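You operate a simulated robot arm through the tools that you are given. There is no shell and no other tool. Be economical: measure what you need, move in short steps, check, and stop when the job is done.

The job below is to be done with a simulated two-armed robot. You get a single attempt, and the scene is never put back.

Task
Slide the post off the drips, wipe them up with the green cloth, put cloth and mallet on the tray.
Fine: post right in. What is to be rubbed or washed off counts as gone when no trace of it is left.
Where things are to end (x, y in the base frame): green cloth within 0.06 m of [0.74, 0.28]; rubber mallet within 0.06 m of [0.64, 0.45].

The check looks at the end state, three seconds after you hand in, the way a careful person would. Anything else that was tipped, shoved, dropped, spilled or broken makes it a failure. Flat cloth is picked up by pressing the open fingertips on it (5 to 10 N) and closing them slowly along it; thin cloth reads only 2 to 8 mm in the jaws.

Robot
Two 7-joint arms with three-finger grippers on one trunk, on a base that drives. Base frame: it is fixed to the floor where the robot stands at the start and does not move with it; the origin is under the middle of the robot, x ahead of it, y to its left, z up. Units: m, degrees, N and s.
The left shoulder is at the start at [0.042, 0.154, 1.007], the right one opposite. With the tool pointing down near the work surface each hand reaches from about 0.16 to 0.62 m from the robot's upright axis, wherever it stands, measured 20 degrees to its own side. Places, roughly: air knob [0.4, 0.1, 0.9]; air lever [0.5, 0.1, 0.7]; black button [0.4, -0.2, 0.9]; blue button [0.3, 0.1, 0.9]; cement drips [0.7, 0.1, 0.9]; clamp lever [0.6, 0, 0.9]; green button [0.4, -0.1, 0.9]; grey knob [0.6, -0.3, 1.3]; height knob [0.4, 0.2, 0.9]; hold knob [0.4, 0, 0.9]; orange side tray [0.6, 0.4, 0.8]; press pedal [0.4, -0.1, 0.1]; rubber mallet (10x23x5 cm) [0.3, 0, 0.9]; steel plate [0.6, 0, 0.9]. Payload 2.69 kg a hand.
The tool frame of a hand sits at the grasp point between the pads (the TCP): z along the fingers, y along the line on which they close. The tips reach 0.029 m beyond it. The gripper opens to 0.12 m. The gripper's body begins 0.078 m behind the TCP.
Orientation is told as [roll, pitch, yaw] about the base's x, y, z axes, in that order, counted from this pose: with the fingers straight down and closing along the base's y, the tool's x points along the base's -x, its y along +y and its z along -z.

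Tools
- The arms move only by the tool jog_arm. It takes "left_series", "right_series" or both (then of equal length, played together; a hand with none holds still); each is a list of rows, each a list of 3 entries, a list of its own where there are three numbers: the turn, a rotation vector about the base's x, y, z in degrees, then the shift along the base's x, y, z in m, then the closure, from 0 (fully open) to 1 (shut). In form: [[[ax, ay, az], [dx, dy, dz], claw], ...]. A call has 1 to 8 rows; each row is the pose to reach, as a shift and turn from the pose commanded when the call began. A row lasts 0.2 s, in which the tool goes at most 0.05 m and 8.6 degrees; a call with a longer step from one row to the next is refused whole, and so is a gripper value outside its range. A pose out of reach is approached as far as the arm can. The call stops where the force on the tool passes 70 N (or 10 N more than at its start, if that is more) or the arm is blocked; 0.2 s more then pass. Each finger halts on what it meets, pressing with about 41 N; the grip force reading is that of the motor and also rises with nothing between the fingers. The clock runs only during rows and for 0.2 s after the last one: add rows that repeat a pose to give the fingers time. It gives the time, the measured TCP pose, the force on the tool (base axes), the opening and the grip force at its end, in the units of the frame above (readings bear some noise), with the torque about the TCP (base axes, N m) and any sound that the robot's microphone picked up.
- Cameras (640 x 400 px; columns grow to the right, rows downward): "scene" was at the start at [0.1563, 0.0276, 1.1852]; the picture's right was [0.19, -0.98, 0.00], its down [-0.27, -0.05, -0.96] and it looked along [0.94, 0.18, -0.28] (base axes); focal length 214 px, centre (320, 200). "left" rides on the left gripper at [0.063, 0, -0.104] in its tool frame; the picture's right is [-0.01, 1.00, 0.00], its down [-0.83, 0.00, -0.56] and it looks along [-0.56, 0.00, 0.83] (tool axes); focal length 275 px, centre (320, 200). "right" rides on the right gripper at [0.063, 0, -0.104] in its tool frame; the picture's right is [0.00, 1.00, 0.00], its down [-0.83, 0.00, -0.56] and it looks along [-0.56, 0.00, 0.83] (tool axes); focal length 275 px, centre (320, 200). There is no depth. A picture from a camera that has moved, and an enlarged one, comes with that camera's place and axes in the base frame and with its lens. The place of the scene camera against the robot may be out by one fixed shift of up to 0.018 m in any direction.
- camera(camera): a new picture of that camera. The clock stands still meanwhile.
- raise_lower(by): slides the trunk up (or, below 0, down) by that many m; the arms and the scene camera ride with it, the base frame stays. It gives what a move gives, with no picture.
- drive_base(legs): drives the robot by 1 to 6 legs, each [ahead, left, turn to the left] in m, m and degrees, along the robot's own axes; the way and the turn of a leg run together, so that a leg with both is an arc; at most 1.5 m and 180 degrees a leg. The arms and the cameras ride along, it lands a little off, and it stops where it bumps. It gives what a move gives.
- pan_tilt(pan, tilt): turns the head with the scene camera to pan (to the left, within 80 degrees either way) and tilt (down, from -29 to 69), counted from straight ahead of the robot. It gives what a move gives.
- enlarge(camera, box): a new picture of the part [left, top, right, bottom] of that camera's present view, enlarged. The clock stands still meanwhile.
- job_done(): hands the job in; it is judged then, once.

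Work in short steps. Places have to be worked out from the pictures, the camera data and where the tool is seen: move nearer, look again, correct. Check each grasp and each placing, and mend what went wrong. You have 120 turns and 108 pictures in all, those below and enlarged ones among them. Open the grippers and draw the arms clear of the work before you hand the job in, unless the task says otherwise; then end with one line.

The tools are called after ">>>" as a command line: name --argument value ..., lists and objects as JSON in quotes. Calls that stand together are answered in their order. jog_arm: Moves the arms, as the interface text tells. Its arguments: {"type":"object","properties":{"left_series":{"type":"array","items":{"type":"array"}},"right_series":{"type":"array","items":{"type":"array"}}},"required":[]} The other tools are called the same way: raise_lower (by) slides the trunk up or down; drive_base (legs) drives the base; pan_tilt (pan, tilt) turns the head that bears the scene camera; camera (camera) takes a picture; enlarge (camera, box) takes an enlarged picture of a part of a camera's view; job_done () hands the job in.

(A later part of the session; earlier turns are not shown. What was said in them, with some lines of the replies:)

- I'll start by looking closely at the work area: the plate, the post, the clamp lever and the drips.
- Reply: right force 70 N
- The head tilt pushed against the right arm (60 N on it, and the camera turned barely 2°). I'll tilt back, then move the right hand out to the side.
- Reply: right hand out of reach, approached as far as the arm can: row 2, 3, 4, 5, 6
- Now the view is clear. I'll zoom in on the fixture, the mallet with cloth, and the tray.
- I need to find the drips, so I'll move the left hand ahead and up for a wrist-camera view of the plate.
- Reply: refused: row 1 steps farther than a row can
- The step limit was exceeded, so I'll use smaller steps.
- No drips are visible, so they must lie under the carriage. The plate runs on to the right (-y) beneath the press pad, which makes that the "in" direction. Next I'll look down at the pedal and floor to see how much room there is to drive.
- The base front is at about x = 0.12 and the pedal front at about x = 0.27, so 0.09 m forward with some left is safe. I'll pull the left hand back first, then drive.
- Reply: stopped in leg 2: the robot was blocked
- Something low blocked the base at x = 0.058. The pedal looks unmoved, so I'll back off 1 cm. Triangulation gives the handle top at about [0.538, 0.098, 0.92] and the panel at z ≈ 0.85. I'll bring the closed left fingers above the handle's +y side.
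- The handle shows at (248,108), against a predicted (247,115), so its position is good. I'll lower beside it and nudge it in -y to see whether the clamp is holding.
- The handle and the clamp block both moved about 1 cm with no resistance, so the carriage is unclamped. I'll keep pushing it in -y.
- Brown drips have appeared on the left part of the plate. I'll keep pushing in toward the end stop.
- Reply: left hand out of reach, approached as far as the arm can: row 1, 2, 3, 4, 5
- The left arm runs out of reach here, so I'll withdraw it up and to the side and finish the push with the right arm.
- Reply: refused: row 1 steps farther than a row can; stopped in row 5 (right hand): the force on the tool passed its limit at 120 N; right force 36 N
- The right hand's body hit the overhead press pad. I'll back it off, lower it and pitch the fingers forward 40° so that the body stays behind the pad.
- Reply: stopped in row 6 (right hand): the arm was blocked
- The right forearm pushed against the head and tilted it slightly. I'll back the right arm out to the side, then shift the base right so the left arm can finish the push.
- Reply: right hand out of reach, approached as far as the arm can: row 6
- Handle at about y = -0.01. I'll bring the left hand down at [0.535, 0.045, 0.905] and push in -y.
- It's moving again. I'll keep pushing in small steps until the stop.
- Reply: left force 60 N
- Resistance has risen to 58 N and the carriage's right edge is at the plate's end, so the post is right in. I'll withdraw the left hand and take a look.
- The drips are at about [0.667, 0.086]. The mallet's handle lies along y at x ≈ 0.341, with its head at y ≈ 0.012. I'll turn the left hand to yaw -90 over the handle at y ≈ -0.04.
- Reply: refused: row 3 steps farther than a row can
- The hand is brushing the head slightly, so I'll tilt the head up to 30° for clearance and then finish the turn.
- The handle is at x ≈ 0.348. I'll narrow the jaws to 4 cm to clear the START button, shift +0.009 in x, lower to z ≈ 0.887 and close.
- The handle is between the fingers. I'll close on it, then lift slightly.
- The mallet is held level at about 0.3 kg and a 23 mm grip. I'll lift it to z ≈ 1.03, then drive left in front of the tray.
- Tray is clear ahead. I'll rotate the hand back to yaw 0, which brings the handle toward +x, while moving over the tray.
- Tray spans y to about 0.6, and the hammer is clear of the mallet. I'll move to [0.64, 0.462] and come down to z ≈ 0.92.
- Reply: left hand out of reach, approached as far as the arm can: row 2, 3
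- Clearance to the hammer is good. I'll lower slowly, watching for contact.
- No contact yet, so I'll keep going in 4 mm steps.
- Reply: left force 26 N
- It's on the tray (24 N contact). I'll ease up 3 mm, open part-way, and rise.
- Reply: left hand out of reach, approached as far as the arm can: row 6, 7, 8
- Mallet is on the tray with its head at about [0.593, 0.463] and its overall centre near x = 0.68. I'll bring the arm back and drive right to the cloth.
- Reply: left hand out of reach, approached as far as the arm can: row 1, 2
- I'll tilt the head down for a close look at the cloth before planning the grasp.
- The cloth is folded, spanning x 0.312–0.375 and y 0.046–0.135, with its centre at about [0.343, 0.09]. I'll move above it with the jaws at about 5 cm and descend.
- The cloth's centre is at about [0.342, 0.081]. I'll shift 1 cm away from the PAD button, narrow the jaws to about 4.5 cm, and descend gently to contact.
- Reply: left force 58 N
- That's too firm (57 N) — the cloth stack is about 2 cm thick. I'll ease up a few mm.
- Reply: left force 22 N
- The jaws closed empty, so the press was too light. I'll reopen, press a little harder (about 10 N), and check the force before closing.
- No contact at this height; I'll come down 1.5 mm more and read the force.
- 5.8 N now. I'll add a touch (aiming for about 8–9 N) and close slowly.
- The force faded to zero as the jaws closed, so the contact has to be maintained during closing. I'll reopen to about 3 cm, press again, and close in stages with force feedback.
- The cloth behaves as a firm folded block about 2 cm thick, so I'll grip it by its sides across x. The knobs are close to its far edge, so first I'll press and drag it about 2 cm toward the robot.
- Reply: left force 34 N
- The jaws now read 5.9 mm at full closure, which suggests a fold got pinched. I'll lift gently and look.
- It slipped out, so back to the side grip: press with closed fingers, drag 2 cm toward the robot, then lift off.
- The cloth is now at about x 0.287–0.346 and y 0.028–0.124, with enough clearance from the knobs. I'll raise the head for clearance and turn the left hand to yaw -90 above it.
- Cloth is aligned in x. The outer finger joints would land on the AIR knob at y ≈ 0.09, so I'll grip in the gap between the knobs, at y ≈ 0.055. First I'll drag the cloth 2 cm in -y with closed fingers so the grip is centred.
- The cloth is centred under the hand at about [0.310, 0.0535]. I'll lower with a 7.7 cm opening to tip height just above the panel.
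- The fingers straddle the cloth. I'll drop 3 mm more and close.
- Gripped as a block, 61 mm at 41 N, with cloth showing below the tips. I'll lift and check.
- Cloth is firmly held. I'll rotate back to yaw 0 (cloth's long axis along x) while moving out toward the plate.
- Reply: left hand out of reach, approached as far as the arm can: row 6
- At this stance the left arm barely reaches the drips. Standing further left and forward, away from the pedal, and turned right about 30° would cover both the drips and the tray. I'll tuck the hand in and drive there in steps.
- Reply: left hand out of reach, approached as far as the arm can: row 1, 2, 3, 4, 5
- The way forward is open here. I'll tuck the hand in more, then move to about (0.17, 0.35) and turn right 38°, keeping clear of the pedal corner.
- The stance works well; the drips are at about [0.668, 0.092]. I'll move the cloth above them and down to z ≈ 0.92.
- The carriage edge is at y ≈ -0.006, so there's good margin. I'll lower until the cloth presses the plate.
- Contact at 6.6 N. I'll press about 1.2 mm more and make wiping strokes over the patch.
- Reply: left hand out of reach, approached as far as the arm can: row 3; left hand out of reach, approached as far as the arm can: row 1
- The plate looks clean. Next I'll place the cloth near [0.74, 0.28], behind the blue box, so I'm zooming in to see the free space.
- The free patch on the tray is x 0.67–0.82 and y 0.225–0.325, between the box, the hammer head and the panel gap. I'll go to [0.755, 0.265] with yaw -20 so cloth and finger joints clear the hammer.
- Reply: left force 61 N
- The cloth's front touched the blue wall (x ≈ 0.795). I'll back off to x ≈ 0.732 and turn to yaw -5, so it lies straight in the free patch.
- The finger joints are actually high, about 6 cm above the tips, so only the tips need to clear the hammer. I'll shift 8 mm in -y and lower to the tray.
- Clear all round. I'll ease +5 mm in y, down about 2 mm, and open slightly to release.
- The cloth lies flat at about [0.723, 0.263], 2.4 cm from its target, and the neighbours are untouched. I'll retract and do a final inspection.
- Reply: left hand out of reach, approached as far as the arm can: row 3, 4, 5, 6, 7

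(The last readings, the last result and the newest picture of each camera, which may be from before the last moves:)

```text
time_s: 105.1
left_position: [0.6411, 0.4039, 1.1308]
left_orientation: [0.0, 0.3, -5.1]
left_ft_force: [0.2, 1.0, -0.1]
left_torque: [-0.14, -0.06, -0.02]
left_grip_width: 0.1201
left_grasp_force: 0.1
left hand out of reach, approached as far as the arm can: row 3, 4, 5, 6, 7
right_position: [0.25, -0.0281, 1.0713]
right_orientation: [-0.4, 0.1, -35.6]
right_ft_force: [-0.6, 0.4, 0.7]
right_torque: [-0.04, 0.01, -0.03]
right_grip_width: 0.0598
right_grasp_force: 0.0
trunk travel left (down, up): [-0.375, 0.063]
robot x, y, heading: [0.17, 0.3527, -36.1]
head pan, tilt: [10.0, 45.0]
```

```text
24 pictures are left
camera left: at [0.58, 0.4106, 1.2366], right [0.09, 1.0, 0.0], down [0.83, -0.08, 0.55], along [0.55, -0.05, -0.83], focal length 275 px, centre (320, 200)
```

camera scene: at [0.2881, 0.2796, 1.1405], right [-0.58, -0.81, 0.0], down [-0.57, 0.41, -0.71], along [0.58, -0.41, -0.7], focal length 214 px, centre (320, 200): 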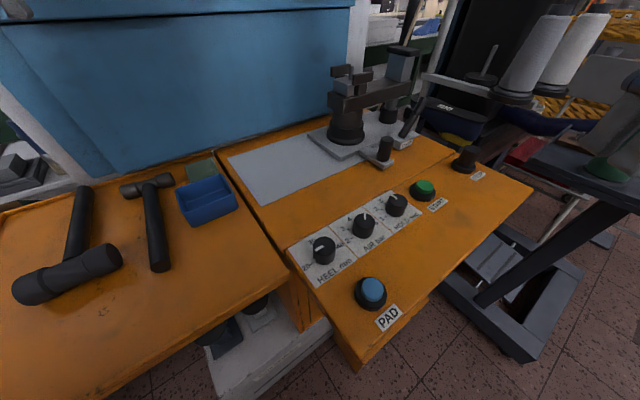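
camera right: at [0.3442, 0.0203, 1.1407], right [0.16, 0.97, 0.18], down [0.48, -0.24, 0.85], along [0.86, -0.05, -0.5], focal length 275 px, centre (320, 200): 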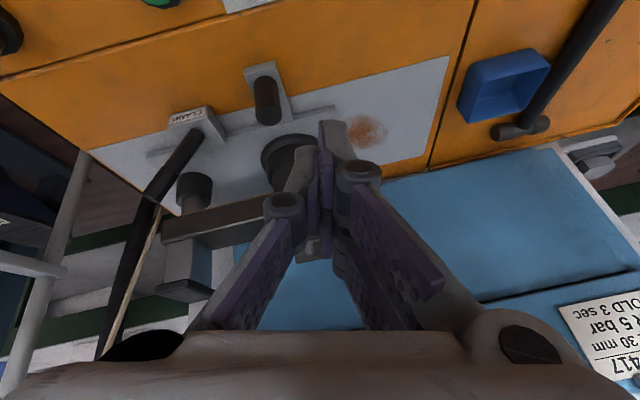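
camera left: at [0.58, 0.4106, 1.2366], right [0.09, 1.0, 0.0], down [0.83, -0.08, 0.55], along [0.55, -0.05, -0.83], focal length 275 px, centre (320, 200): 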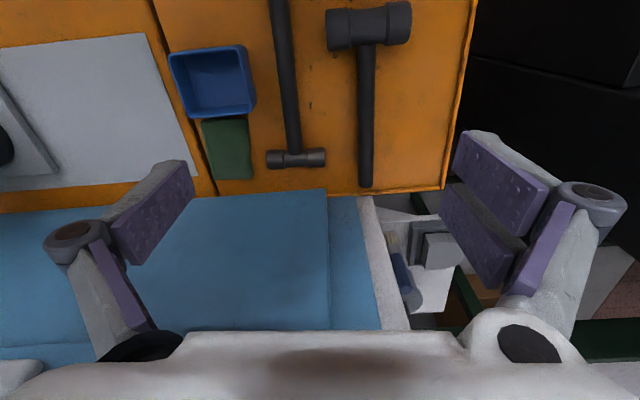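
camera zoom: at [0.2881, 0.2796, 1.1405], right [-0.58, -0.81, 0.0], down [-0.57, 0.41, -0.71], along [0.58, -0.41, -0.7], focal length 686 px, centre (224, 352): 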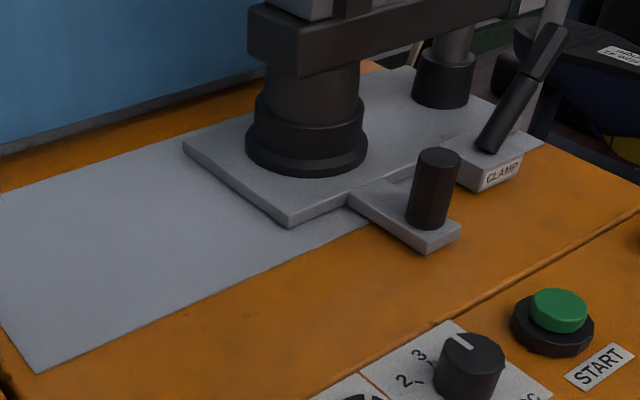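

The plate is spotless, the post is fully in, and cloth and mallet are on the tray with nothing else disturbed. I'll back the robot away so the arms are clear.

>>> drive_base --legs '[[-0.15, 0, 0]]'

>>> camera --camera "scene"

```text
time_s: 106.5
left_position: [0.5222, 0.4901, 1.1313]
left_orientation: [0.1, 0.3, -4.9]
left_ft_force: [-0.3, 1.0, -0.7]
left_torque: [-0.02, -0.02, 0.0]
left_grip_width: 0.12
left_grasp_force: 0.1
right_position: [0.1315, 0.0577, 1.0714]
right_orientation: [-0.4, 0.1, -35.6]
right_ft_force: [0.4, 0.5, 0.5]
right_torque: [-0.05, -0.03, -0.03]
right_grip_width: 0.0596
right_grasp_force: 0.0
trunk travel left (down, up): [-0.375, 0.063]
robot x, y, heading: [0.0495, 0.4413, -36.2]
head pan, tilt: [10.0, 45.0]
```

```text
23 pictures are left
camera scene: at [0.1686, 0.3655, 1.1405], right [-0.58, -0.82, 0.0], down [-0.57, 0.41, -0.71], along [0.58, -0.41, -0.7], focal length 214 px, centre (320, 200)
```

scene: 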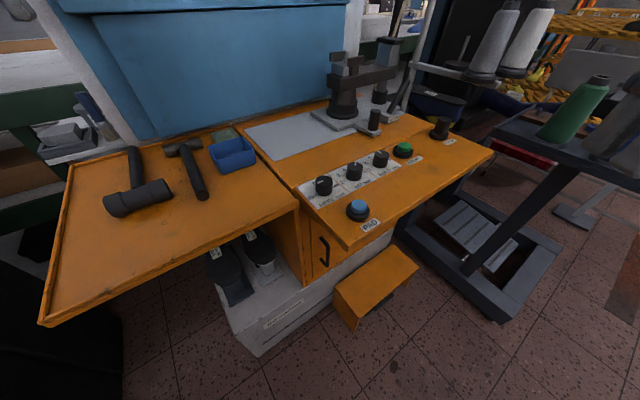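

Everything is in place and both arms are clear, so I'm handing in.

>>> job_done

```text
The job is handed in.
```

The post is pushed right in, the drips are wiped off with no trace left in the pictures, and the green cloth and rubber mallet are on the tray near their targets; along the way the right hand once hit the overhead press pad at about 120 N, with no damage visible in the pictures.
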